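You operate a simulated robot arm through the tools that you are given. There is no shell and no other tool.

Carry out the task below with a simulated robot arm. There is one attempt and no reset: what you move stays moved.

## Task
Clamp the blue bar, screw in the blue bolt and tighten it.
Fine: into the threaded boss; orange spanner, back on its rest; the bar stays clamped.
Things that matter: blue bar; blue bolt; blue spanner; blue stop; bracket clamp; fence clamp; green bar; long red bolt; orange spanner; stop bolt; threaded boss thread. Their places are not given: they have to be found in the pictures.

Only the result counts: the job must be done as asked and must still hold three seconds after the hand-in. Knocking over, shifting, dropping, spilling or breaking anything else fails it.

## Robot
A 7-joint arm with a two-finger parallel gripper, fixed in place. Base frame: the origin is at the foot of the arm, x ahead of it, y to its left, z up. Readings come in mm, degrees, newtons and seconds.
With the tool pointing down near the work surface it reaches from about 240 to 620 mm from the base axis. Its first joint turns from -66.0 to 66.0 degrees. Payload 2.6 kg.
Tool frame: the origin (TCP) lies between the finger pads and is the grasp point; the fingertips stand 30 mm ahead of it; z points along the fingers, y is the line along which they close. Largest opening 94 mm; finger width 28, thickness 10; the body of the gripper, 50 by 96 mm, starts 55 mm behind the TCP.
Orientation is told as [roll, pitch, yaw] about the base's x, y, z axes, in that order, counted from this pose: with the fingers straight down and closing along the base's y, the tool's x points along the base's -x, its y along +y and its z along -z.

## Interface
- The arm moves only by the tool arm_command. Its argument "rows" is a list of rows, each a list of 2 entries, a list of its own where there are three numbers: the shift along the base's x, y, z in units of 20 mm (1.0 is 20 mm), then the turn, a rotation vector about the base's x, y, z in units of 6 degrees (1.0 is 6 degrees). In form: [[[dx, dy, dz], [ax, ay, az]], ...]. A call has 1 to 20 rows; each row shifts and turns the commanded pose from where the row before left it. "jaw" is the gripper command, from -1 (fully open) to 1 (shut), values between in proportion, set as the call begins (left out, the last holds). A call with a number of a shift or a turn outside -1 to 1 is refused whole. Rows are played at 5 a second. More than 50 mm and 8.6 degrees between two rows, or a gripper value outside its range, and nothing of the call is played. Where a pose cannot be reached the arm comes as near as it can. A force on the tool above 40 N (or 10 N above the force at the start of the call, whichever is more), or a blocked arm, ends the call early, and 0.2 s more pass. Each finger travels about 72 mm/s and halts on what it meets, pressing with about 30 N; the grip force reading is that of the motor and also rises with nothing between the fingers. The clock runs only during rows and for 0.2 s after the last one: add rows that do not move to give the fingers time. It gives the time, the measured TCP pose, the force on the tool (base axes), the opening and the grip force at its end, in the units of the frame above (readings bear some noise), with the torque about the TCP (base axes, N m) and any sound that the robot's microphone picked up.
- Cameras (640 x 400 px; columns grow to the right, rows downward): "scene" is fixed at [48.1, 449.1, 558.2]; the picture's right is [-0.61, -0.79, 0.00], its down [-0.51, 0.39, -0.77] and it looks along [0.61, -0.47, -0.64] (base axes); focal length 332 px, centre (320, 200). "wrist" rides on the gripper at [76, 14, -103] in the tool frame; the picture's right is [-0.18, 0.98, 0.00], its down [-0.75, -0.14, -0.64] and it looks along [-0.63, -0.12, 0.77] (tool axes); focal length 243 px, centre (320, 200).
- get_image(camera): a new picture of that camera. The clock stands still meanwhile.
- point_at(camera, pixels): for up to 12 pixels [column, row] of the newest picture of that camera ("zoom" is the newest enlarged one), the place [x, y, z] in the base frame of the surface seen there, good to about 2 mm. The clock stands still meanwhile.
- close_up(camera, box): a new picture of the part [left, top, right, bottom] of that camera's present view, enlarged. The clock stands still meanwhile.
- job_done(): hands the job in; it is judged then, once.

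Unless the task says otherwise, let go and move clear before handing in.

The tools are called as a command line: name --argument value ..., lists and objects as JSON in quotes. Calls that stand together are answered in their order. arm_command: Moves the arm, as the interface text tells. Its arguments: {"type":"object","properties":{"rows":{"type":"array"},"jaw":{"type":"number"}},"required":["rows"]} The other tools are called the same way: get_image (camera) takes a picture; point_at (camera, pixels) gives the place of the surface under pixels of a picture; close_up (camera, box) takes an enlarged picture of a part of a camera's view; job_done () hands the job in.

At the start:

```text
time: 0.0
ee_pos: [379.9, 197.1, 330.5]
tool_rot: [0.0, -0.1, 0.1]
contact_force: [-1.1, -0.5, -0.2]
torque: [0.0, 0.03, -0.03]
gripper_width: 93.9
gripper_force: 0.0
```

scene: 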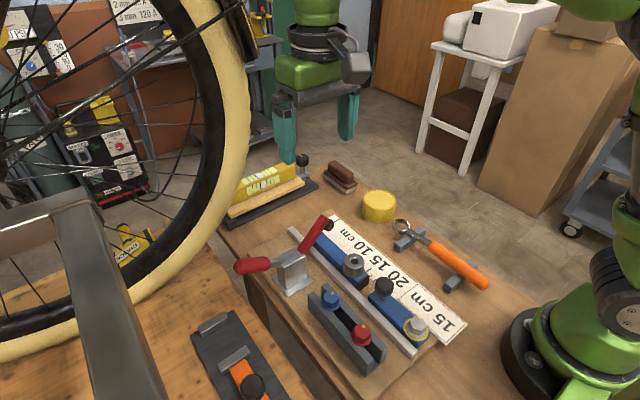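
wrist: 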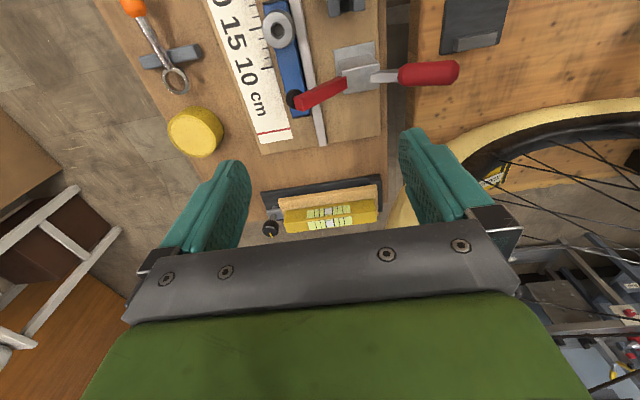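

The scene picture shows the fence, red-handled clamp near (290,265), the blue bar (350,265), bolts at (332,297) and (362,335), and the orange spanner at (440,250). I'll take enlarged views to identify each part.

close_up --camera "scene" --box '[220, 200, 380, 300]'

close_up --camera "scene" --box '[300, 260, 460, 360]'

close_up --camera "scene" --box '[360, 190, 520, 290]'

close_up --camera "scene" --box '[160, 300, 320, 400]'

close_up --camera "scene" --box '[220, 130, 380, 230]'

```text
4.00 times, centred on (300, 250) of scene
```

zoom: 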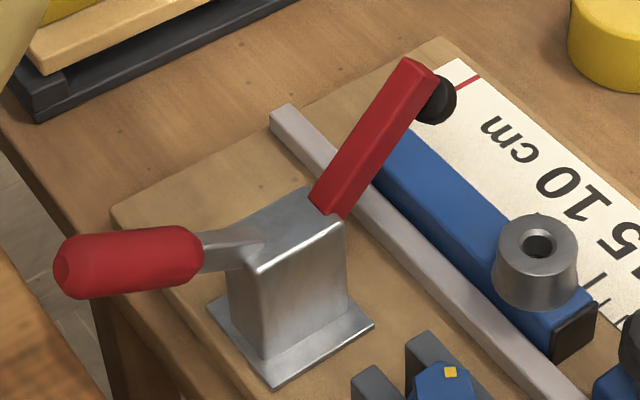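

```text
4.00 times, centred on (380, 310) of scene
```

zoom: 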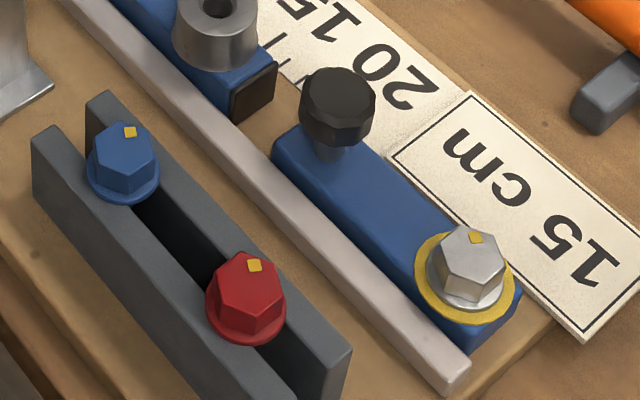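

```text
4.00 times, centred on (440, 240) of scene
```

zoom: 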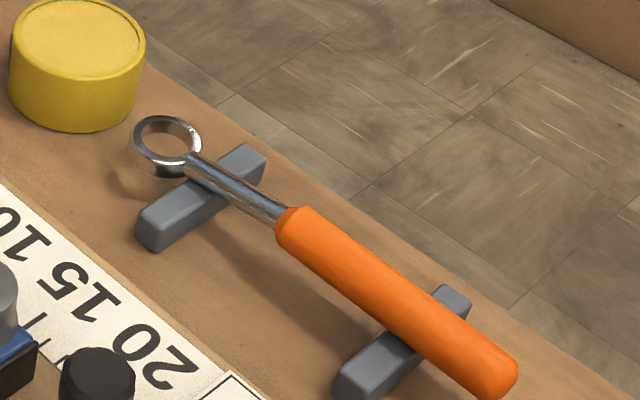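

```text
4.00 times, centred on (240, 350) of scene
```

zoom: 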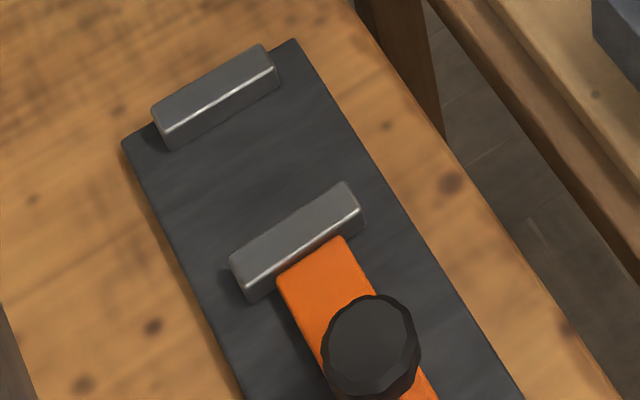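

```text
4.00 times, centred on (300, 180) of scene
```

zoom: 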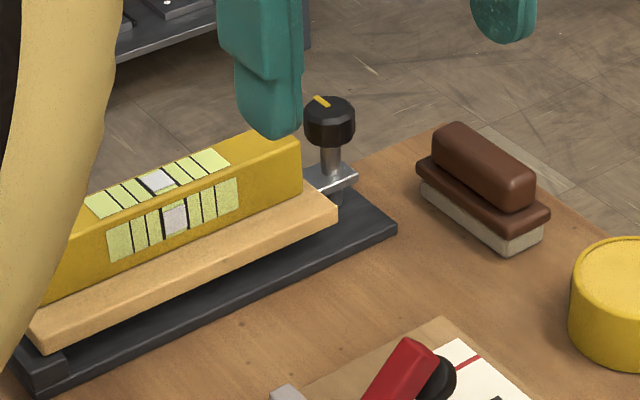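

The blue boss is at zoom pixel (538,250) on the blue bar, the blue and red bolts stand in a slotted rack, and the fence clamp has its arm raised over the bar. I'll measure key points in the scene picture next.

get_image --camera "scene"

point_at --camera "scene" --pixels '[[354, 257], [331, 296], [362, 329], [384, 286], [417, 322], [292, 256], [245, 266], [322, 218], [303, 245], [329, 224], [300, 285], [365, 285]]'

point_at --camera "scene" --pixels '[[402, 220], [393, 226], [411, 228], [430, 240], [440, 250], [460, 265], [483, 281], [398, 247], [448, 286], [470, 297], [378, 200], [400, 310]]'

close_up --camera "wrist" --box '[220, 0, 480, 162]'

```text
taken
```

scene: 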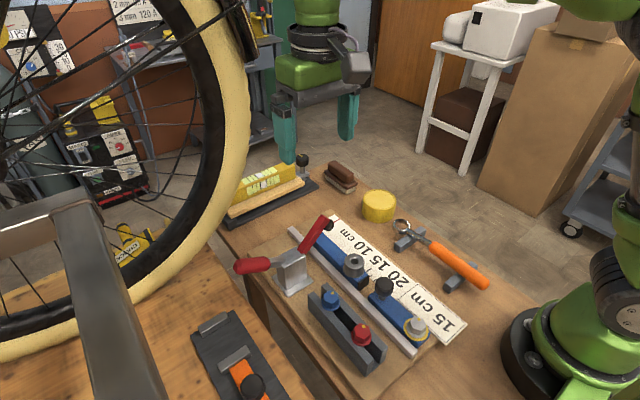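

```text
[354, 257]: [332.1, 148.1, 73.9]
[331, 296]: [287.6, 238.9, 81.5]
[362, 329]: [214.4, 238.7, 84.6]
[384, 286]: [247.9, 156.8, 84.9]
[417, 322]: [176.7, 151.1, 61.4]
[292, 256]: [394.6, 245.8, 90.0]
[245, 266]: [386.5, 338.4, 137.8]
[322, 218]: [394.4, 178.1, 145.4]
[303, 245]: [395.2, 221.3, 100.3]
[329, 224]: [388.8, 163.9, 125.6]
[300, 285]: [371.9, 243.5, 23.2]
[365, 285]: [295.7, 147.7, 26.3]
```

```text
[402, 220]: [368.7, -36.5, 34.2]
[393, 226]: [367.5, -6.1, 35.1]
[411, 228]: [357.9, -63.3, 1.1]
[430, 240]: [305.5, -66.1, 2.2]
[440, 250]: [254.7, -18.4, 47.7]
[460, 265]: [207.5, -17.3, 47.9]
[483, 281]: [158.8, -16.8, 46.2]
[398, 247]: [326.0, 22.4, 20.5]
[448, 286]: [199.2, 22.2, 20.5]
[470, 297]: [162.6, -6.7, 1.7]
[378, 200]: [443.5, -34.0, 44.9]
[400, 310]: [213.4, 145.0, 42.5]
```

```text
2.46 times, centred on (350, 81) of wrist
```

zoom: 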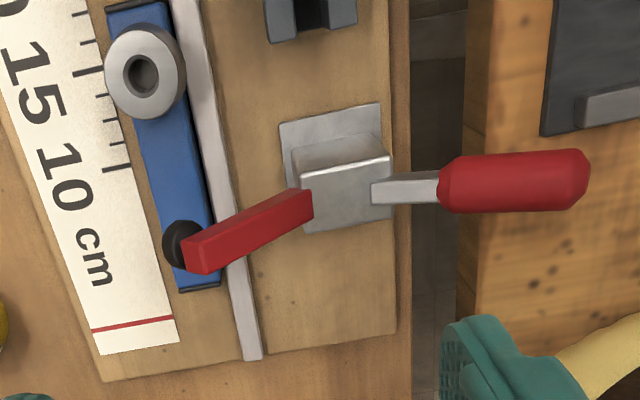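

The table is at about z=0, the boss top at roughly (332,148,74), the blue bolt head at (288,239,81) and the spanner handle at y≈-17. I'll draw the arm back a little and upwards so the wrist camera sees the fixture from above.

arm_command --rows '[[[-1, 0, 0.5], [0, 0, 0]], [[-1, 0, 0.5], [0, 0, 0]], [[-1, 0, 0.5], [0, 0, 0]], [[-1, 0, 0.5], [0, 0, 0]], [[-1, 0, 0], [0, 0, 0]]]' --jaw -1

get_image --camera "wrist"

get_image --camera "scene"

```text
time: 1.2
ee_pos: [278.6, 197.2, 371.6]
tool_rot: [0.0, 0.1, 0.0]
contact_force: [-0.4, 0.9, 0.7]
torque: [-0.02, 0.02, 0.05]
gripper_width: 94.0
gripper_force: 0.0
```

```text
taken
```

wrist: 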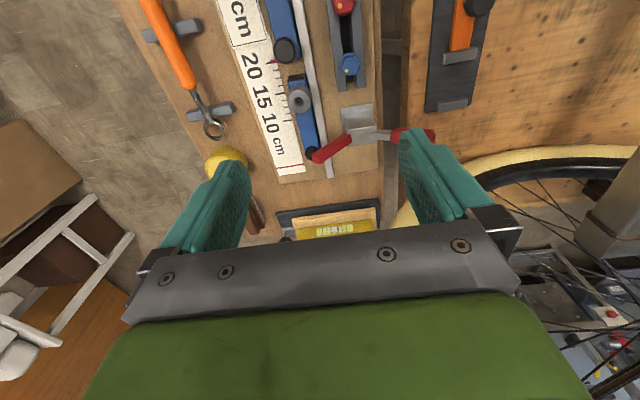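

```text
taken
```

scene: 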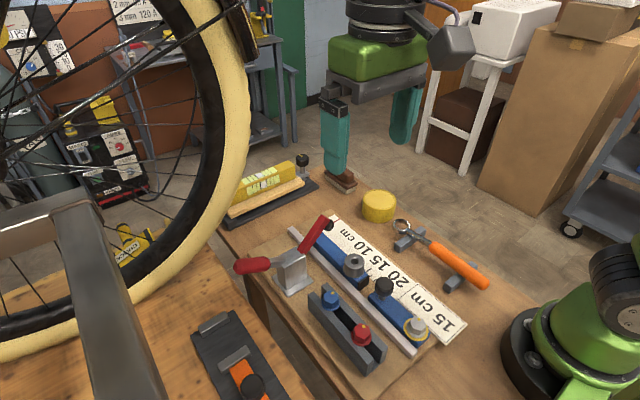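

The wrist view now shows the boss at (300,100), blue bolt at (349,65), clamp at (358,130) and spanner at (185,60). I'll enlarge it for accurate measuring.

close_up --camera "wrist" --box '[260, 0, 420, 100]'

point_at --camera "zoom" --pixels '[[355, 252], [330, 250], [380, 252], [355, 285], [100, 195], [160, 395], [60, 330], [225, 280], [305, 150], [395, 340], [340, 10], [290, 160]]'

close_up --camera "wrist" --box '[280, 80, 440, 180]'

point_at --camera "zoom" --pixels '[[82, 75], [60, 78], [104, 78], [82, 102], [70, 170], [40, 90], [150, 300], [240, 230], [320, 190], [360, 130], [540, 220], [480, 215]]'

close_up --camera "wrist" --box '[120, 0, 280, 100]'

close_up --camera "wrist" --box '[140, 60, 300, 160]'

```text
4.00 times, centred on (340, 50) of wrist
```

zoom: 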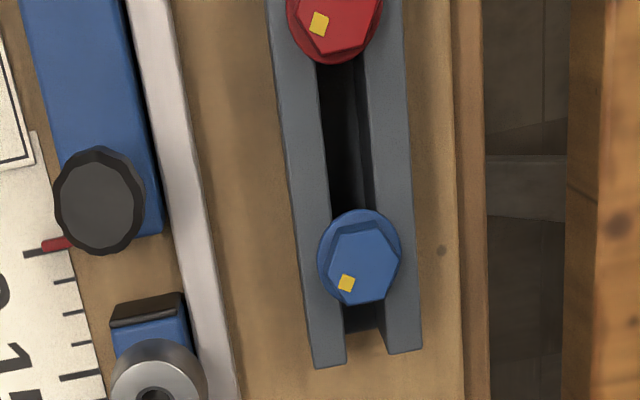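

```text
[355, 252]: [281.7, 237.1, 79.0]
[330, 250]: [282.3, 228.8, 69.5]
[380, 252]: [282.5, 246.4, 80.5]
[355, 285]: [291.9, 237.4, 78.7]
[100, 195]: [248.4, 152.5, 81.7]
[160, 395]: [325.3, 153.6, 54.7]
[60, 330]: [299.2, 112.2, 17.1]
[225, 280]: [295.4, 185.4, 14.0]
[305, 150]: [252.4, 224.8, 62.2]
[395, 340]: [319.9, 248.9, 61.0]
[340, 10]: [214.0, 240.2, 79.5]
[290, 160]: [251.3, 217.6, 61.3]
```

```text
4.00 times, centred on (360, 130) of wrist
```

zoom: 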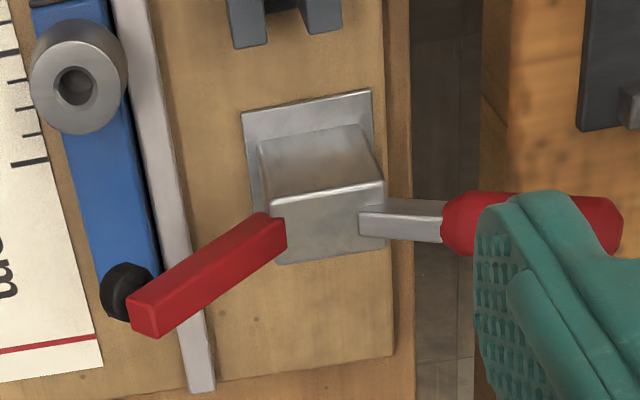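

```text
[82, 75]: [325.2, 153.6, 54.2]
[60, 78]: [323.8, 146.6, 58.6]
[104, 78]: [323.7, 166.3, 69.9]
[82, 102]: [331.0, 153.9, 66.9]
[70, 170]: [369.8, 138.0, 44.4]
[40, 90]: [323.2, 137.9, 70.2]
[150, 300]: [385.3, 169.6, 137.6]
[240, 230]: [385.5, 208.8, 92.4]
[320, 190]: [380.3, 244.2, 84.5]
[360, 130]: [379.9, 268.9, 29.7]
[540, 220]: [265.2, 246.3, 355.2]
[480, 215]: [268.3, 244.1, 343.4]
```

```text
4.00 times, centred on (200, 50) of wrist
```

zoom: 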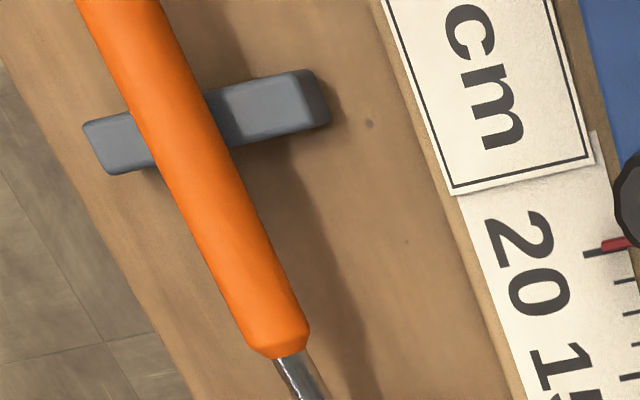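

```text
4.00 times, centred on (220, 110) of wrist
```

zoom: 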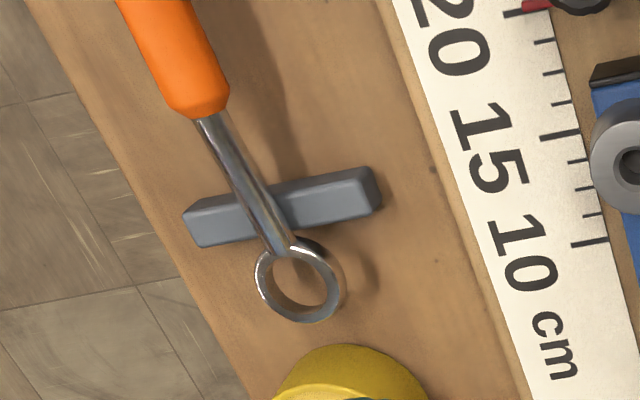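

The stop's pointer stands at 20 cm, the boss sits near (325,154) with its top at z≈70, and the clamp handle points towards +y. I'll measure the clamp handle and arm profile, the wheel, and the spanner more carefully.

point_at --camera "zoom" --pixels '[[300, 285], [275, 245], [240, 180], [215, 130], [190, 90], [210, 225], [350, 195], [300, 318], [260, 300], [335, 270], [160, 20], [205, 112]]'

close_up --camera "scene" --box '[228, 205, 348, 305]'

point_at --camera "zoom" --pixels '[[60, 320], [100, 320], [150, 320], [200, 310], [240, 300], [270, 300], [330, 290], [400, 240], [430, 200], [490, 110], [500, 80], [540, 120]]'

point_at --camera "scene" --pixels '[[240, 120], [215, 220], [100, 330], [40, 345], [280, 330], [220, 330], [240, 365], [250, 385], [170, 280], [265, 185], [301, 165], [330, 180]]'

```text
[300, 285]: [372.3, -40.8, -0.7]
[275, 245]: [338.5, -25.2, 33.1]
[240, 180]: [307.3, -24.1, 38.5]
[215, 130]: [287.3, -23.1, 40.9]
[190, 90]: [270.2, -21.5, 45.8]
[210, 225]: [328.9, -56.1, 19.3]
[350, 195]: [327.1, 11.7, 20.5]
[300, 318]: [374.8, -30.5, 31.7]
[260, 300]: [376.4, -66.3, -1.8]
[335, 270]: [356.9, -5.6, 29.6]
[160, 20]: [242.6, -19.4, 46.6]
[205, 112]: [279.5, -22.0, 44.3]
```

```text
4.00 times, centred on (288, 255) of scene
```

zoom: 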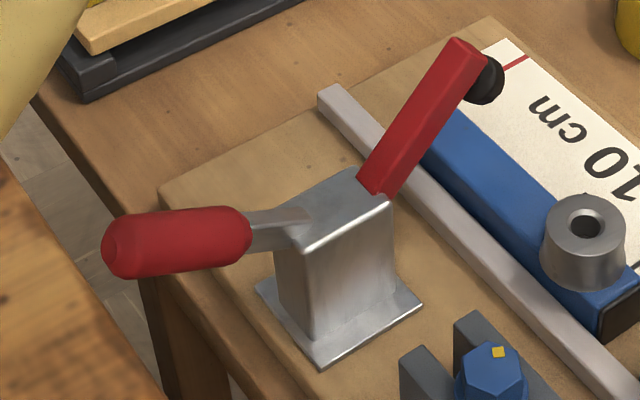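

```text
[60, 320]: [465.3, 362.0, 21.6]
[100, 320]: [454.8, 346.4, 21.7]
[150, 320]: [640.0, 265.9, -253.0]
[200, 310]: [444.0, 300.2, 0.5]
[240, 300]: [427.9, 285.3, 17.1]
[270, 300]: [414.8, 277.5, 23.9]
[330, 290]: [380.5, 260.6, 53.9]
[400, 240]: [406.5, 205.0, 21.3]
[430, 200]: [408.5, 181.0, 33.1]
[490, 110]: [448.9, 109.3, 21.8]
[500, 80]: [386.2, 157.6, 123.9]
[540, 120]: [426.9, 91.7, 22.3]
```

```text
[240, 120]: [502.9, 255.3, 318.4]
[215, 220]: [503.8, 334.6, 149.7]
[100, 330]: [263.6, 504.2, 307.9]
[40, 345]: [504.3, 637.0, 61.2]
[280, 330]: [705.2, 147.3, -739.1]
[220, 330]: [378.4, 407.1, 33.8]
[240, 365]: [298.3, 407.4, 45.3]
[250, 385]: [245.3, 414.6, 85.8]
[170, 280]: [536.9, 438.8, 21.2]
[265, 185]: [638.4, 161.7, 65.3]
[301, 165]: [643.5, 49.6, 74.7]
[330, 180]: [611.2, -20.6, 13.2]
```

The enlarged scene view shows the handle from (110,245) to (250,235) and the red arm from (375,185) to (465,45). I'll measure along those, and the boss and bar edges.

point_at --camera "zoom" --pixels '[[115, 250], [150, 245], [200, 238], [240, 232], [275, 230], [320, 205], [345, 250], [385, 180], [420, 120], [450, 70], [465, 45], [485, 85]]'

point_at --camera "zoom" --pixels '[[150, 215], [150, 270], [600, 220], [550, 220], [585, 200], [585, 250], [440, 150], [480, 200], [330, 95], [620, 300], [360, 130], [355, 345]]'

```text
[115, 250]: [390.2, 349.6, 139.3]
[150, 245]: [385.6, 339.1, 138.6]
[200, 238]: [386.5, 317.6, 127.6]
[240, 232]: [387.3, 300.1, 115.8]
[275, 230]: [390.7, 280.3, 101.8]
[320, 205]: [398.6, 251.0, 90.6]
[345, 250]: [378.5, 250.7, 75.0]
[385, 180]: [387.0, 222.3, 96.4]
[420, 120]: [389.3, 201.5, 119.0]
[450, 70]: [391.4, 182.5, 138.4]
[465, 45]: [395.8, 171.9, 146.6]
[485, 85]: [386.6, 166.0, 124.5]
```

```text
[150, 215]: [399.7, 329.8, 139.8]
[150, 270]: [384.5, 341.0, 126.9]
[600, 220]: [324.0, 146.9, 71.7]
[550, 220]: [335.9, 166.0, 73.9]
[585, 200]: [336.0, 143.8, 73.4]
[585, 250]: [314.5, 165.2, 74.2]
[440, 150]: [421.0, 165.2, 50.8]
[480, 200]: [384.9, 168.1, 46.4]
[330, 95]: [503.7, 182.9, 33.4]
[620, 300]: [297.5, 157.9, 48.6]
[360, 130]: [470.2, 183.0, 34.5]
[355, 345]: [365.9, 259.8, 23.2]
```

The handle rises at about 32° from (y 262, z 92) to (y 349, z 139) at x≈393, and the arm rises at 45° towards the bar. It looks like a vertical-handle toggle clamp, so the handle should be raised. I'll go above the handle, turning the tool 90° so the fingers close along x.

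arm_command --rows '[[[0.4, 0.4, 0], [0, 0, 1]], [[0.4, 0.4, 0], [0, 0, 1]], [[0.4, 0.4, 0], [0, 0, 1]], [[0.4, 0.4, 0], [0, 0, 1]], [[0.4, 0.4, 0], [0, 0, 1]], [[0.4, 0.4, 0], [0, 0, 1]], [[0.4, 0.4, 0], [0, 0, 1]], [[0.4, 0.4, 0], [0, 0, 1]], [[0.4, 0.4, 0], [0, 0, 1]], [[0.4, 0.4, 0], [0, 0, 1]], [[0.4, 0.4, -0.5], [0, 0, 1]], [[0.4, 0.4, -0.5], [0, 0, 1]], [[0.4, 0.4, -0.5], [0, 0, 1]], [[0.4, 0.4, -0.5], [0, 0, 1]], [[0.2, 0.4, -0.5], [0, 0, 1]]]' --jaw -1

get_image --camera "wrist"

get_image --camera "scene"

```text
time: 4.4
ee_pos: [395.6, 315.8, 319.2]
tool_rot: [-0.1, 0.0, 90.2]
contact_force: [-0.1, 0.5, 0.1]
torque: [-0.03, 0.03, 0.02]
gripper_width: 94.1
gripper_force: 0.0
```

```text
taken
```

wrist: 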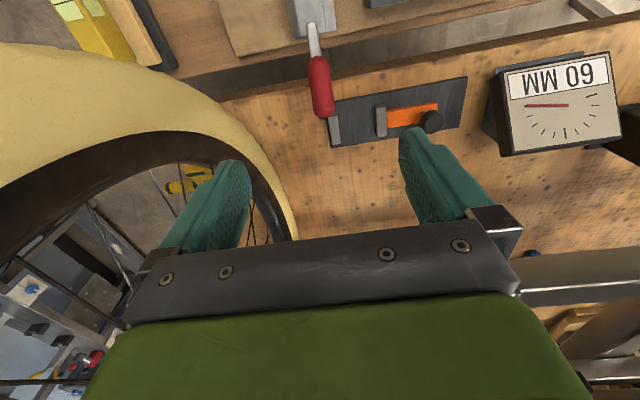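

```text
taken
```

scene: 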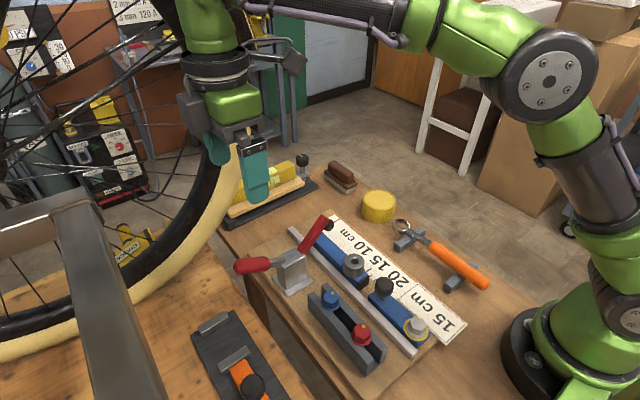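

The yaw of +90° works; the handle is at (320,90) in the wrist picture and the wheel is on the +x side. I'll check the wheel's clearance and the handle's position before descending.

point_at --camera "wrist" --pixels '[[230, 110], [270, 170], [100, 100], [200, 80], [150, 60], [30, 60], [60, 170], [320, 75], [323, 105], [315, 40], [318, 60], [335, 130]]'

close_up --camera "wrist" --box '[240, 0, 400, 100]'

```text
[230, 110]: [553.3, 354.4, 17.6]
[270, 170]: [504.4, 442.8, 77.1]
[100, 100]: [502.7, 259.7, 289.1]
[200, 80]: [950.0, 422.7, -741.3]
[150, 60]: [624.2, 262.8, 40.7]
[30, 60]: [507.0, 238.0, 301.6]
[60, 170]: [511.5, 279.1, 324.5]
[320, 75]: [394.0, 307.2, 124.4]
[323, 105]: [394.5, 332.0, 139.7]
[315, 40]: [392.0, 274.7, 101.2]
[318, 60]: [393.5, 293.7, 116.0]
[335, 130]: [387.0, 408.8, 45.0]
```

```text
4.00 times, centred on (320, 50) of wrist
```

zoom: 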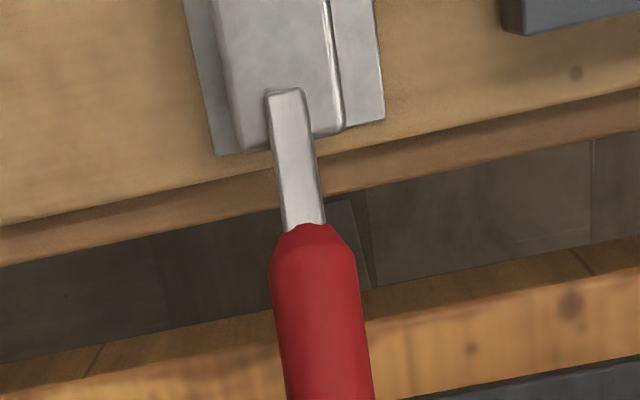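

The handle axis is at x≈393.5 with its top surface at z≈132 at y=320, and the wheel starts at x≈502, so there is clearance. I'll descend to straddle the handle.

arm_command --rows '[[[-0.1, 0.3, -1], [0, 0, 0]], [[0, 0, -1], [0, 0, 0]], [[0, 0, -1], [0, 0, 0]], [[0, 0, -1], [0, 0, 0]], [[0, 0, -1], [0, 0, 0]], [[0, 0, -1], [0, 0, 0]], [[0, 0, -1], [0, 0, 0]], [[0, 0, -1], [0, 0, 0]], [[0, 0, -1], [0, 0, 0]], [[0, 0, -0.9], [0, 0, 0]]]' --jaw -0.3

get_image --camera "wrist"

get_image --camera "scene"

```text
time: 6.6
ee_pos: [394.3, 322.2, 122.8]
tool_rot: [0.0, 0.0, 89.9]
contact_force: [-0.1, -0.4, 0.5]
torque: [-0.01, 0.02, -0.02]
gripper_width: 61.0
gripper_force: 0.1
```

```text
taken
```

wrist: 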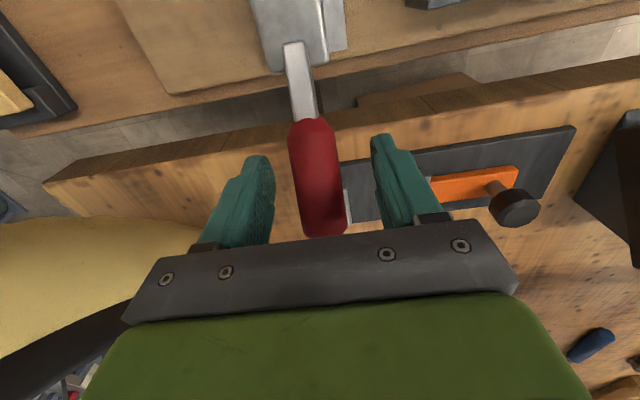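

```text
taken
```

scene: 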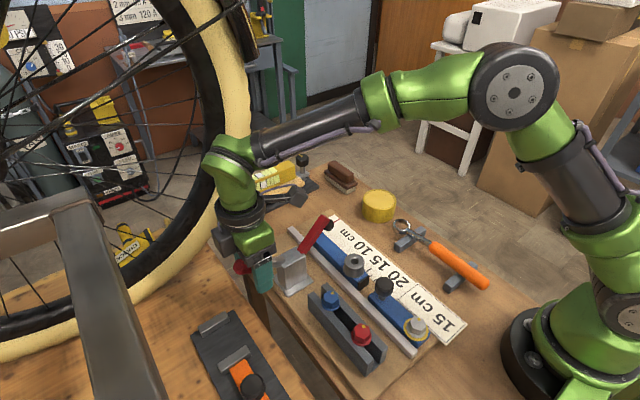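

The red handle (320,180) lies between the fingers. I'll close on it.

arm_command --rows '[[[0, 0, 0], [0, 0, 0]], [[0, 0, 0], [0, 0, 0]], [[0, 0, 0], [0, 0, 0]], [[0, 0, 0], [0, 0, 0]]]' --jaw 1

get_image --camera "wrist"

```text
time: 7.6
ee_pos: [395.7, 322.7, 124.3]
tool_rot: [-0.2, 0.0, 90.0]
contact_force: [13.2, 2.0, -2.1]
torque: [0.23, 0.04, -0.13]
gripper_width: 29.3
gripper_force: 45.1
```

```text
taken
```

wrist: 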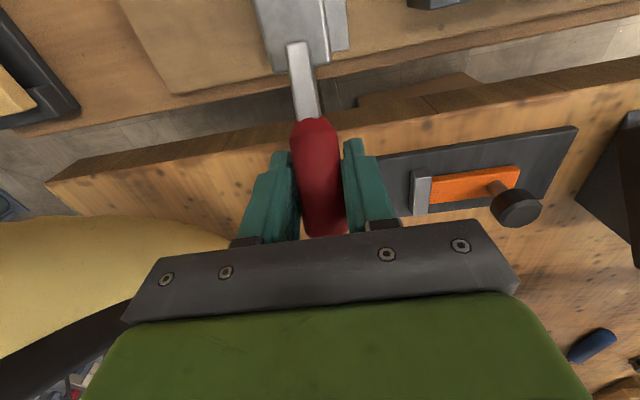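

The handle is gripped (opening 29 mm) with a 13 N side load along x, so I'll ease +2 mm in x and raise the handle a little along its arc to feel the resistance.

arm_command --rows '[[[0.1, 0, 0], [0, 0, 0]], [[0, -0.13, 0.21], [0, 0, 0]], [[0, -0.13, 0.21], [0, 0, 0]], [[0, 0, 0], [0, 0, 0]]]'

close_up --camera "scene" --box '[208, 205, 368, 305]'

```text
time: 8.6
ee_pos: [394.3, 317.7, 130.8]
tool_rot: [0.0, -0.1, 90.1]
contact_force: [11.5, 8.8, -11.6]
torque: [1.15, 0.06, -0.04]
gripper_width: 29.3
gripper_force: 44.9
```

```text
4.00 times, centred on (288, 255) of scene
```

zoom: 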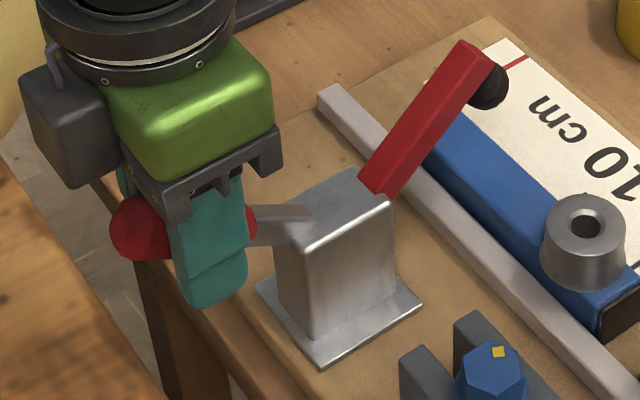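

The clamp arm tip dropped slightly (zoom (493,57) vs (488,53)), so raising the handle lowers the arm. I'll continue along the arc about (y 240, z 72), tilting the tool with the handle.

arm_command --rows '[[[0, -0.165, 0.2], [0.5, 0, 0]], [[0, -0.17, 0.19], [0.5, 0, 0]], [[0, -0.18, 0.175], [0.5, 0, 0]], [[0, -0.19, 0.17], [0.5, 0, 0]], [[0, -0.195, 0.16], [0.5, 0, 0]], [[0, 0, 0], [0, 0, 0]]]'

close_up --camera "scene" --box '[208, 205, 368, 305]'

```text
time: 10.0
ee_pos: [395.7, 298.2, 148.3]
tool_rot: [0.1, -14.8, 89.8]
contact_force: [3.6, -0.2, -13.0]
torque: [0.6, 0.04, 0.0]
gripper_width: 29.4
gripper_force: 44.8
```

```text
4.00 times, centred on (288, 255) of scene
```

zoom: 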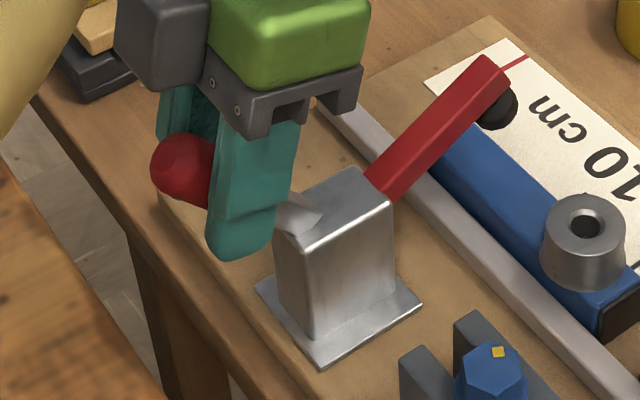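

The arm is lowering smoothly with about 13 N of resistance. I'll carry on along the arc.

arm_command --rows '[[[0, -0.205, 0.15], [0.5, 0, 0]], [[0, -0.215, 0.14], [0.5, 0, 0]], [[0, -0.22, 0.125], [0.5, 0, 0]], [[0, -0.23, 0.115], [0.5, 0, 0]], [[0, -0.23, 0.105], [0.5, 0, 0]], [[0, 0, 0], [0, 0, 0]]]'

close_up --camera "scene" --box '[208, 205, 368, 305]'

```text
time: 11.4
ee_pos: [394.9, 274.3, 159.1]
tool_rot: [0.2, -29.8, 89.8]
contact_force: [5.9, -4.5, -34.0]
torque: [0.3, 0.08, -0.01]
gripper_width: 29.3
gripper_force: 44.8
```

```text
4.00 times, centred on (288, 255) of scene
```

zoom: 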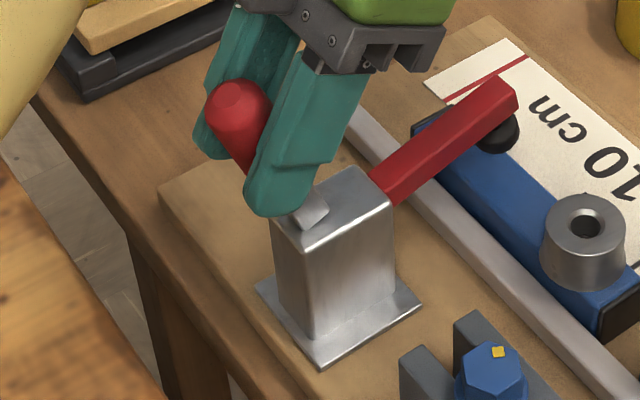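

The force has risen to -34 N in z; fitting the measured path puts the pivot near (y 252.7, z 79.4) with radius 82.6, so the handle is at about 75°. I'll follow that tighter arc in small steps.

arm_command --rows '[[[0, -0.17, -0.06], [0.6, 0, 0]], [[0, -0.2, -0.02], [0.6, 0, 0]], [[0, -0.2, 0.02], [0.6, 0, 0]], [[0, 0, 0], [0, 0, 0]]]'

close_up --camera "scene" --box '[208, 205, 368, 305]'

```text
time: 12.4
ee_pos: [393.9, 266.2, 160.0]
tool_rot: [-0.1, -40.7, 90.1]
contact_force: [-11.0, -14.0, -1.1]
torque: [-0.92, -0.21, 0.17]
gripper_width: 29.0
gripper_force: 44.9
```

```text
4.00 times, centred on (288, 255) of scene
```

zoom: 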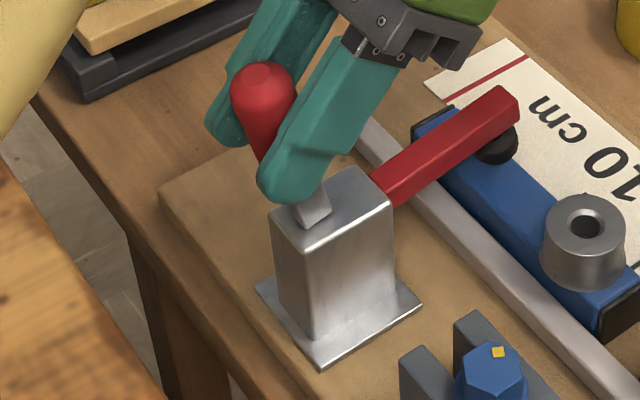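

The handle is now at about 80° and the force has flipped to -14 N along y. I'll measure the arm and pad positions in the enlarged view.

point_at --camera "zoom" --pixels '[[395, 185], [430, 155], [460, 130], [490, 105], [505, 90], [500, 148], [440, 165], [262, 80], [250, 110], [313, 205], [480, 165], [420, 150]]'

get_image --camera "wrist"

```text
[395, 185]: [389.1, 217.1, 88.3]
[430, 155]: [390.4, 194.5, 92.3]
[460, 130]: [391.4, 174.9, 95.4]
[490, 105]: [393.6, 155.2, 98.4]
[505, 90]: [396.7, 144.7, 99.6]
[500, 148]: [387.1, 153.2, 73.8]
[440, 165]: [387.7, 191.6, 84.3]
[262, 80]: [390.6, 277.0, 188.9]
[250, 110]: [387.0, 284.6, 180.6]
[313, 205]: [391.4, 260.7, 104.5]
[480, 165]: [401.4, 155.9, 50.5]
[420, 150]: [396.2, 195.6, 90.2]
```

```text
taken
```

wrist: 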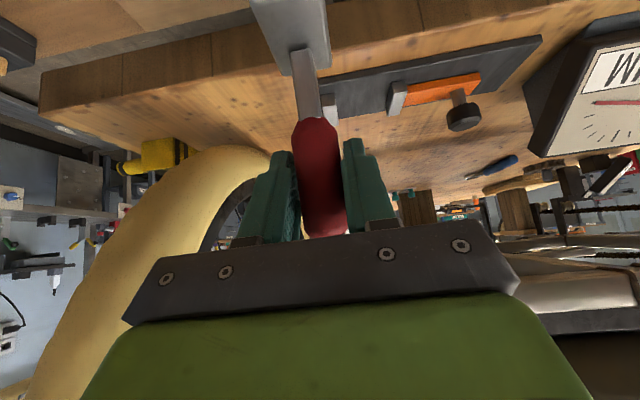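

The arm is now only 9° above horizontal and the handle at about 79°, so roughly 12° more of handle travel should seat the pad. I'll continue along the arc.

arm_command --rows '[[[0, -0.215, 0.045], [0.6, 0, 0]], [[0, -0.28, 0.02], [0.6, 0, 0]], [[0, -0.29, 0], [0.6, 0, 0]], [[0, 0, 0], [0, 0, 0]]]'

close_up --camera "scene" --box '[208, 205, 368, 305]'

point_at --camera "zoom" --pixels '[[395, 190], [440, 160], [490, 125], [505, 105], [500, 158], [262, 80], [285, 80]]'

```text
time: 13.4
ee_pos: [395.8, 250.6, 160.6]
tool_rot: [0.0, -51.6, 90.0]
contact_force: [3.1, 13.3, -27.0]
torque: [0.91, 0.03, -0.06]
gripper_width: 29.5
gripper_force: 44.9
```

```text
4.00 times, centred on (288, 255) of scene
```

zoom: 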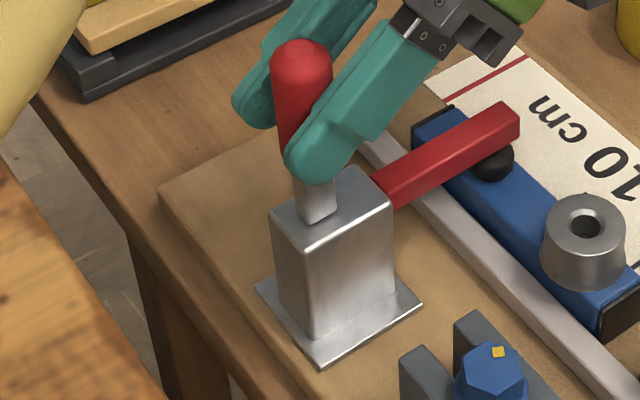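

```text
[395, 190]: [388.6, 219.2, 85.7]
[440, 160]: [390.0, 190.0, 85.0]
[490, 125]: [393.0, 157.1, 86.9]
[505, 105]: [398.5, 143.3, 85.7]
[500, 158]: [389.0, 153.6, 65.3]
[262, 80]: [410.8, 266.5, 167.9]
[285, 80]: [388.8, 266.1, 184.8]
```

The arm is now level (z≈86) with the pad at z≈65 over the bar. I'll nudge the handle further past vertical, slightly lower, watching for the snap or a hard stop.

arm_command --rows '[[[0, -0.15, -0.08], [0.4, 0, 0]], [[0, -0.15, -0.04], [0.4, 0, 0]], [[0, -0.15, 0], [0.4, 0, 0]], [[0, 0, 0], [0, 0, 0]]]'

close_up --camera "scene" --box '[208, 205, 368, 305]'

point_at --camera "zoom" --pixels '[[395, 190], [440, 160], [490, 125], [505, 115], [500, 160]]'

```text
time: 13.9
ee_pos: [394.4, 249.9, 160.1]
tool_rot: [-0.5, -54.7, 90.6]
contact_force: [5.9, 11.2, -7.3]
torque: [-0.47, 0.05, -0.05]
gripper_width: 29.4
gripper_force: 45.2
stopped in row 2: the force on the tool passed its limit at 45 N (the readings are from after the stop); the commanded pose is now the measured one
```

```text
4.00 times, centred on (288, 255) of scene
```

zoom: 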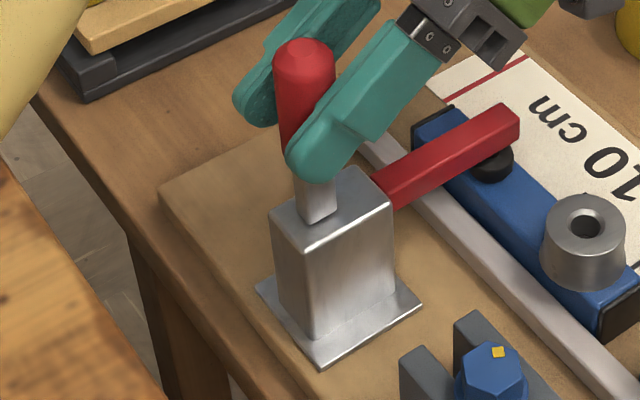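

```text
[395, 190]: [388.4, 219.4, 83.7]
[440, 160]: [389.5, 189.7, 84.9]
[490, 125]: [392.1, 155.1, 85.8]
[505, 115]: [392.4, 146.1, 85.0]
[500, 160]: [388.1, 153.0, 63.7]
```

The call stopped at 45 N with the arm level. I'll look closely at the pad-to-bar contact to see whether the clamp is closed.

close_up --camera "scene" --box '[300, 220, 364, 260]'

point_at --camera "zoom" --pixels '[[310, 205], [320, 225], [330, 190], [345, 250], [380, 270], [400, 220], [260, 180], [220, 120], [180, 150], [150, 200], [250, 250], [440, 350]]'

```text
10.00 times, centred on (332, 240) of scene
```

zoom: 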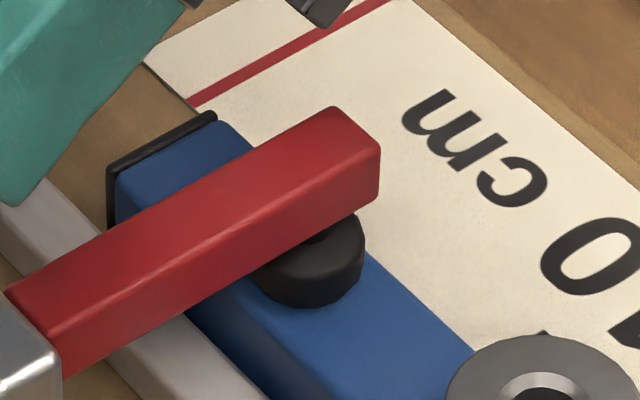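

```text
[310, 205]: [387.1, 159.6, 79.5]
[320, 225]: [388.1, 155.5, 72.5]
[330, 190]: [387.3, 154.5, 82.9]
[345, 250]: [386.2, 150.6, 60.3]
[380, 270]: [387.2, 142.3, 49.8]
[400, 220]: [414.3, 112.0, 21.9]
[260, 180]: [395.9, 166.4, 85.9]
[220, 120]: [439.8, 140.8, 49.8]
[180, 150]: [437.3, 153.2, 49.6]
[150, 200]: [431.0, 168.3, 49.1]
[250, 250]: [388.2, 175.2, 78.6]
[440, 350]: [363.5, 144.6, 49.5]
```

The pad's lower face sits on the bar top (z≈50) at (387,153). I'll push the handle a little further in -y alone to make sure it goes over centre to its stop.

arm_command --rows '[[[0, -0.08, -0.02], [0, 0, 0]], [[0, -0.08, -0.02], [0, 0, 0]], [[0, -0.08, 0], [0, 0, 0]], [[0, -0.08, 0], [0, 0, 0]]]'

close_up --camera "scene" --box '[208, 205, 368, 305]'

```text
time: 14.3
ee_pos: [395.9, 248.2, 161.4]
tool_rot: [-0.6, -54.7, 90.7]
contact_force: [4.8, 8.0, -6.0]
torque: [-0.6, 0.1, -0.11]
gripper_width: 29.2
gripper_force: 44.9
stopped in row 2: the force on the tool passed its limit at 44 N (the readings are from after the stop); the commanded pose is now the measured one
```

```text
4.00 times, centred on (288, 255) of scene
```

zoom: 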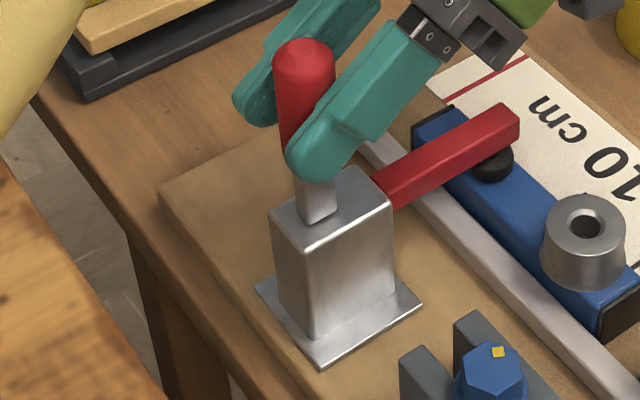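

A hard stop is met within 3 mm, so the handle appears fully thrown. I'll open the jaw and see whether the handle stays put.

arm_command --rows '[[[0, 0.03, 0], [0, 0, 0]], [[0, 0, 0], [0, 0, 0]], [[0, 0, 0], [0, 0, 0]], [[0, 0, 0], [0, 0, 0]]]' --jaw -0.2

close_up --camera "scene" --box '[208, 205, 368, 305]'

get_image --camera "wrist"

```text
time: 15.3
ee_pos: [395.8, 249.5, 161.9]
tool_rot: [-0.5, -54.6, 90.7]
contact_force: [0.9, -0.5, -0.1]
torque: [0.0, 0.03, 0.04]
gripper_width: 56.6
gripper_force: 0.1
```

```text
4.00 times, centred on (288, 255) of scene
```

zoom: 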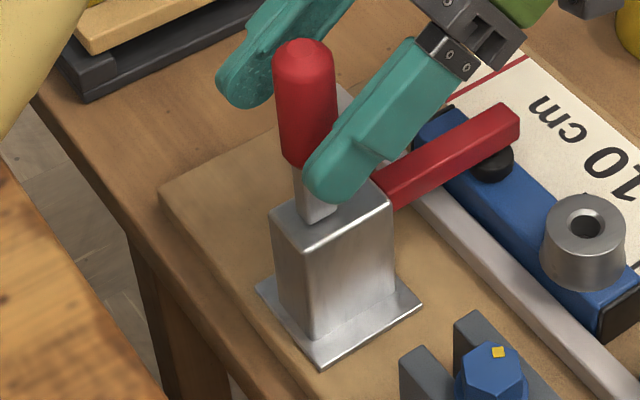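

```text
taken
```

wrist: 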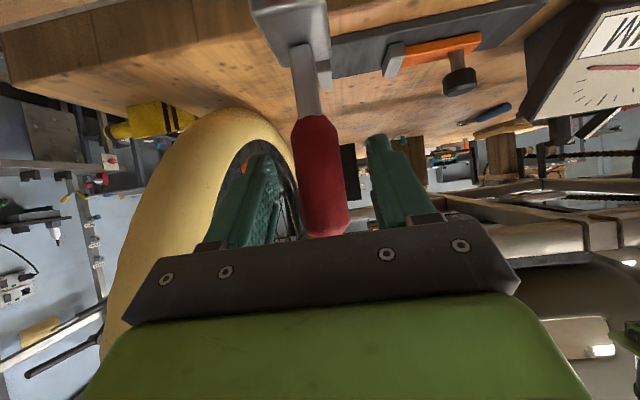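

The handle stays upright after letting go and the arm stays level. I'll measure the handle's final angle, then back out.

point_at --camera "zoom" --pixels '[[303, 55], [303, 80], [303, 110], [303, 150], [312, 185], [315, 205], [395, 190], [440, 160], [490, 125], [505, 115]]'

arm_command --rows '[[[0, -0.6, 0.42], [0, 0, 0]], [[0, -0.6, 0.42], [0, 0, 0]], [[0, -0.6, 0.6], [0, 0, 0]], [[0, -0.6, 0.8], [0, 0, 0]], [[0, -0.6, 0.8], [-0.5, 0, 0]], [[0, -0.5, 0.8], [-1, 0, 0]], [[0, 0, 0.8], [-1, 0, 0]], [[0, 0, 0.5], [-1, 0, 0]]]' --jaw -1

get_image --camera "scene"

```text
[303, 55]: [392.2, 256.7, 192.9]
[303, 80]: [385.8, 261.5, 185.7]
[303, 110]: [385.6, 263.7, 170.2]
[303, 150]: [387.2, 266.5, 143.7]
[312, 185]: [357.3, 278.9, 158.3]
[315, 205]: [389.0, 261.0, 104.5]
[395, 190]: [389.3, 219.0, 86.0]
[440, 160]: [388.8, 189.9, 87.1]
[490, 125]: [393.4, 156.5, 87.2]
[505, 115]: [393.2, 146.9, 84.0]
```

```text
time: 17.1
ee_pos: [395.3, 179.6, 264.6]
tool_rot: [-0.2, -33.5, 90.4]
contact_force: [-0.1, 0.4, -0.9]
torque: [0.0, -0.05, 0.01]
gripper_width: 94.2
gripper_force: 0.0
```

```text
taken
```

scene: 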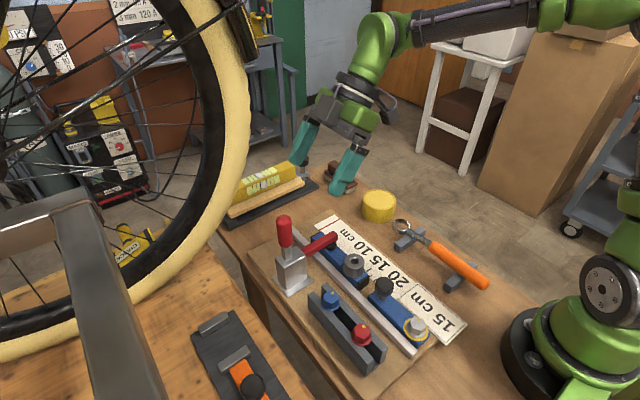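

The scene picture shows the handle upright and the red arm level on the bar. I'll bring the tool back to vertical and move above the blue bolt.

arm_command --rows '[[[-0.5, 0.3, 0], [-1, 0, 0]], [[-0.5, 0.3, 0], [-1, 0, 0]], [[-0.5, 0.3, 0], [-1, 0, 0]], [[-0.5, 0.3, 0], [-1, 0, 0]], [[-0.5, 0.3, 0], [-1, 0, 0]], [[-0.6, 0.3, 0], [-0.6, 0, 0]], [[-0.6, 0.3, -0.3], [0, 0, 0]], [[-0.6, 0.3, -0.5], [0, 0, 0]], [[-0.6, 0.3, -0.8], [0, 0, 0]], [[-0.6, 0.2, -0.8], [0, 0, 0]]]' --jaw -0.2

get_image --camera "wrist"

get_image --camera "scene"

```text
time: 19.4
ee_pos: [285.3, 238.4, 214.5]
tool_rot: [-0.1, -0.1, 90.4]
contact_force: [-0.1, 0.5, 0.2]
torque: [-0.01, -0.01, -0.01]
gripper_width: 56.1
gripper_force: 0.1
```

```text
taken
```

wrist: 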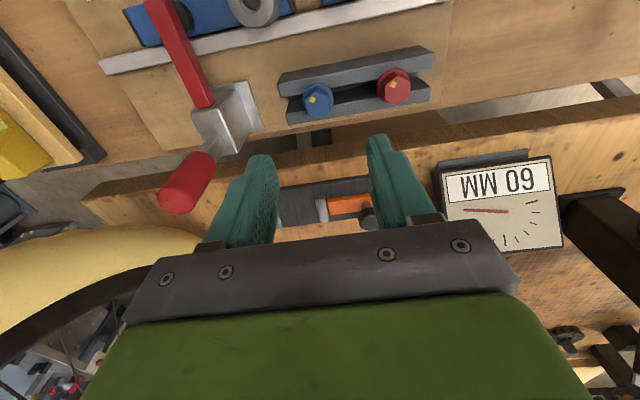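

```text
taken
```

scene: 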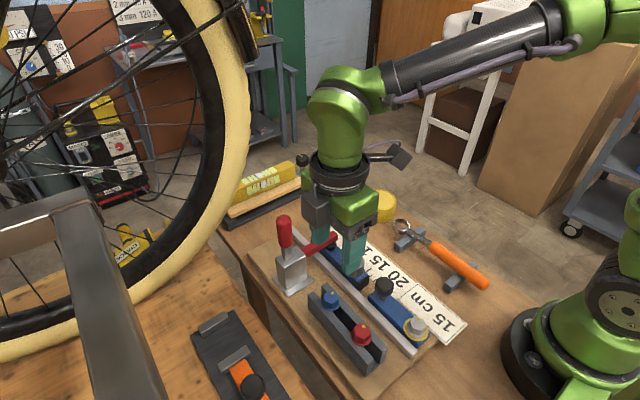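

The blue bolt head is at (318,100) in the wrist view. I'll enlarge it to find the hexagon's orientation and the head's exact position.

close_up --camera "wrist" --box '[278, 75, 358, 125]'

point_at --camera "zoom" --pixels '[[300, 190], [270, 165], [320, 150], [345, 190], [330, 235], [280, 240], [250, 200], [400, 190], [320, 285], [200, 200], [280, 110], [320, 320]]'

```text
8.00 times, centred on (318, 100) of wrist
```

zoom: 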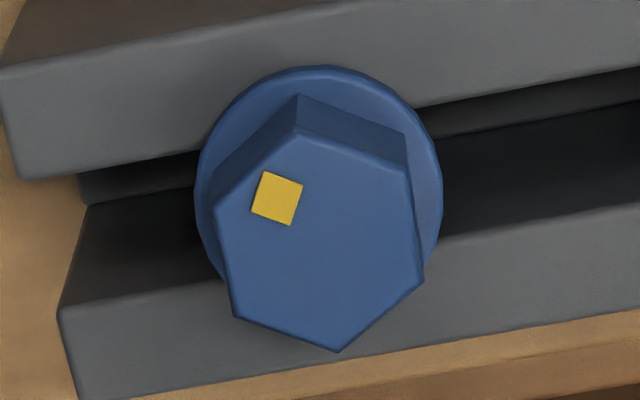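

```text
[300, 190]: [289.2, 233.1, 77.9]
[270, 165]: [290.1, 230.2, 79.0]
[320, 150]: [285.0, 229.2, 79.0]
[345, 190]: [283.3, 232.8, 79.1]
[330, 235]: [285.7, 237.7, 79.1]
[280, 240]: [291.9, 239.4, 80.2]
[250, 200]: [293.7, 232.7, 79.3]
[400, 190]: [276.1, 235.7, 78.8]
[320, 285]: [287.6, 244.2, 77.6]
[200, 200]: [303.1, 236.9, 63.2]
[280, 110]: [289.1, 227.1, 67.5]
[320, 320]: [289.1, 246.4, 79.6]
```

The hexagon has flats facing ±x (23 mm across flats), centred near (288,239.6) with its top at z=79 and flange at about z=67. The present yaw suits it, so I'll descend around the head.

arm_command --rows '[[[0.14, 0.06, -0.8], [0, 0, 0]], [[0, 0, -1], [0, 0, 0]], [[0, 0, -1], [0, 0, 0]], [[0, 0, -1], [0, 0, 0]], [[0, 0, -1], [0, 0, 0]], [[0, 0, -0.6], [0, 0, -0.05]], [[0, 0, -0.2], [0, 0, 0]]]' --jaw -0.2

get_image --camera "wrist"

close_up --camera "scene" --box '[260, 230, 420, 330]'

```text
time: 20.9
ee_pos: [288.9, 238.6, 103.0]
tool_rot: [0.0, 0.0, 90.1]
contact_force: [0.5, 0.4, -0.2]
torque: [-0.02, 0.02, -0.02]
gripper_width: 56.9
gripper_force: 0.1
```

```text
taken
```

wrist: 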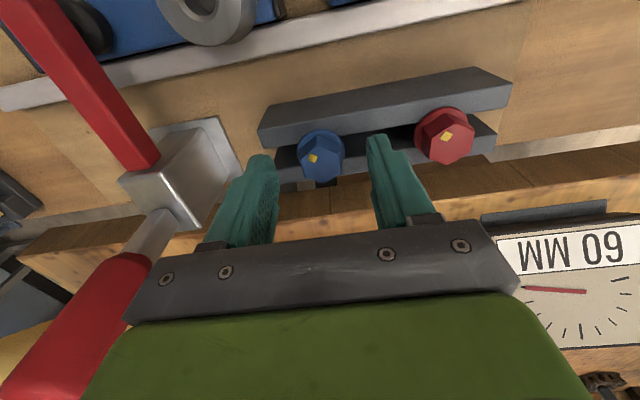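

```text
4.00 times, centred on (340, 280) of scene
```

zoom: 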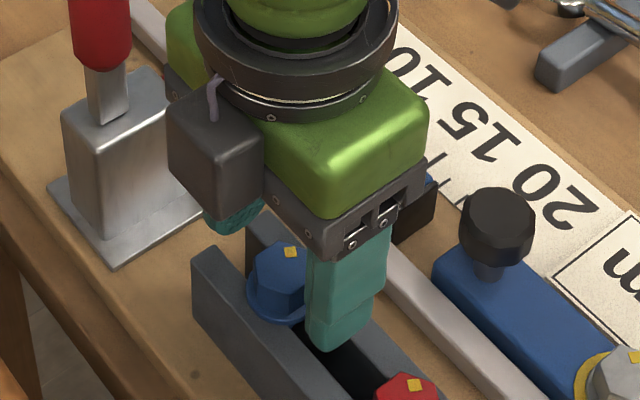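

The blue head at (321,155) is centred between the fingertips. I'll lower 3 mm and close on the flats.

arm_command --rows '[[[0, 0.02, -0.16], [0, 0, 0]], [[0, 0, 0], [0, 0, 0]]]'

arm_command --rows '[[[0, 0, 0], [0, 0, 0]], [[0, 0, 0], [0, 0, 0]], [[0, 0, 0], [0, 0, 0]], [[0, 0, 0], [0, 0, 0]]]' --jaw 1

get_image --camera "wrist"

close_up --camera "scene" --box '[260, 230, 420, 330]'

```text
time: 21.6
ee_pos: [288.1, 239.4, 100.4]
tool_rot: [0.0, -0.1, 90.1]
contact_force: [-0.5, -0.7, -0.5]
torque: [0.03, 0.0, 0.02]
gripper_width: 56.6
gripper_force: 0.0
```

```text
time: 22.6
ee_pos: [288.2, 240.0, 100.9]
tool_rot: [0.1, -0.1, 90.0]
contact_force: [-0.9, -0.5, 0.7]
torque: [0.03, 0.01, -0.04]
gripper_width: 22.9
gripper_force: 30.0
```

```text
taken
```

wrist: 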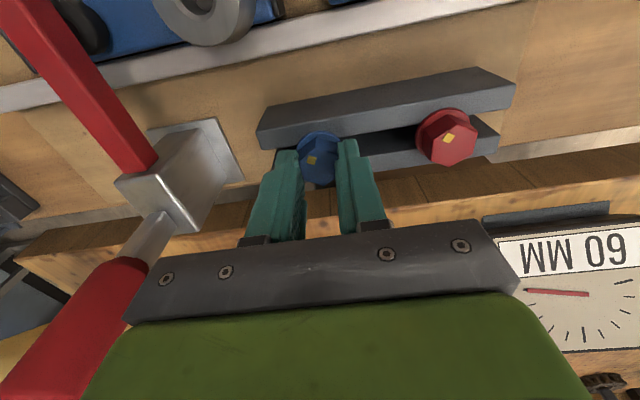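

```text
4.00 times, centred on (340, 280) of scene
```

zoom: 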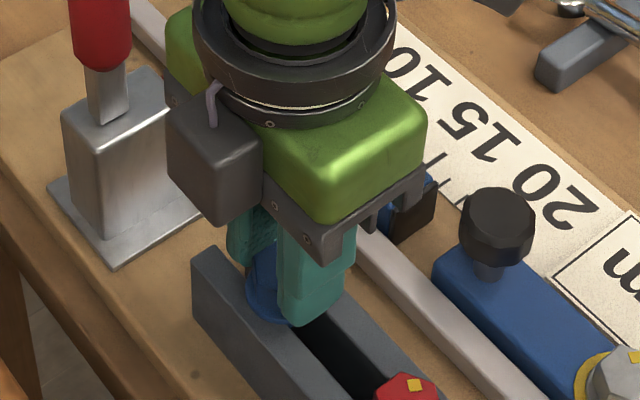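

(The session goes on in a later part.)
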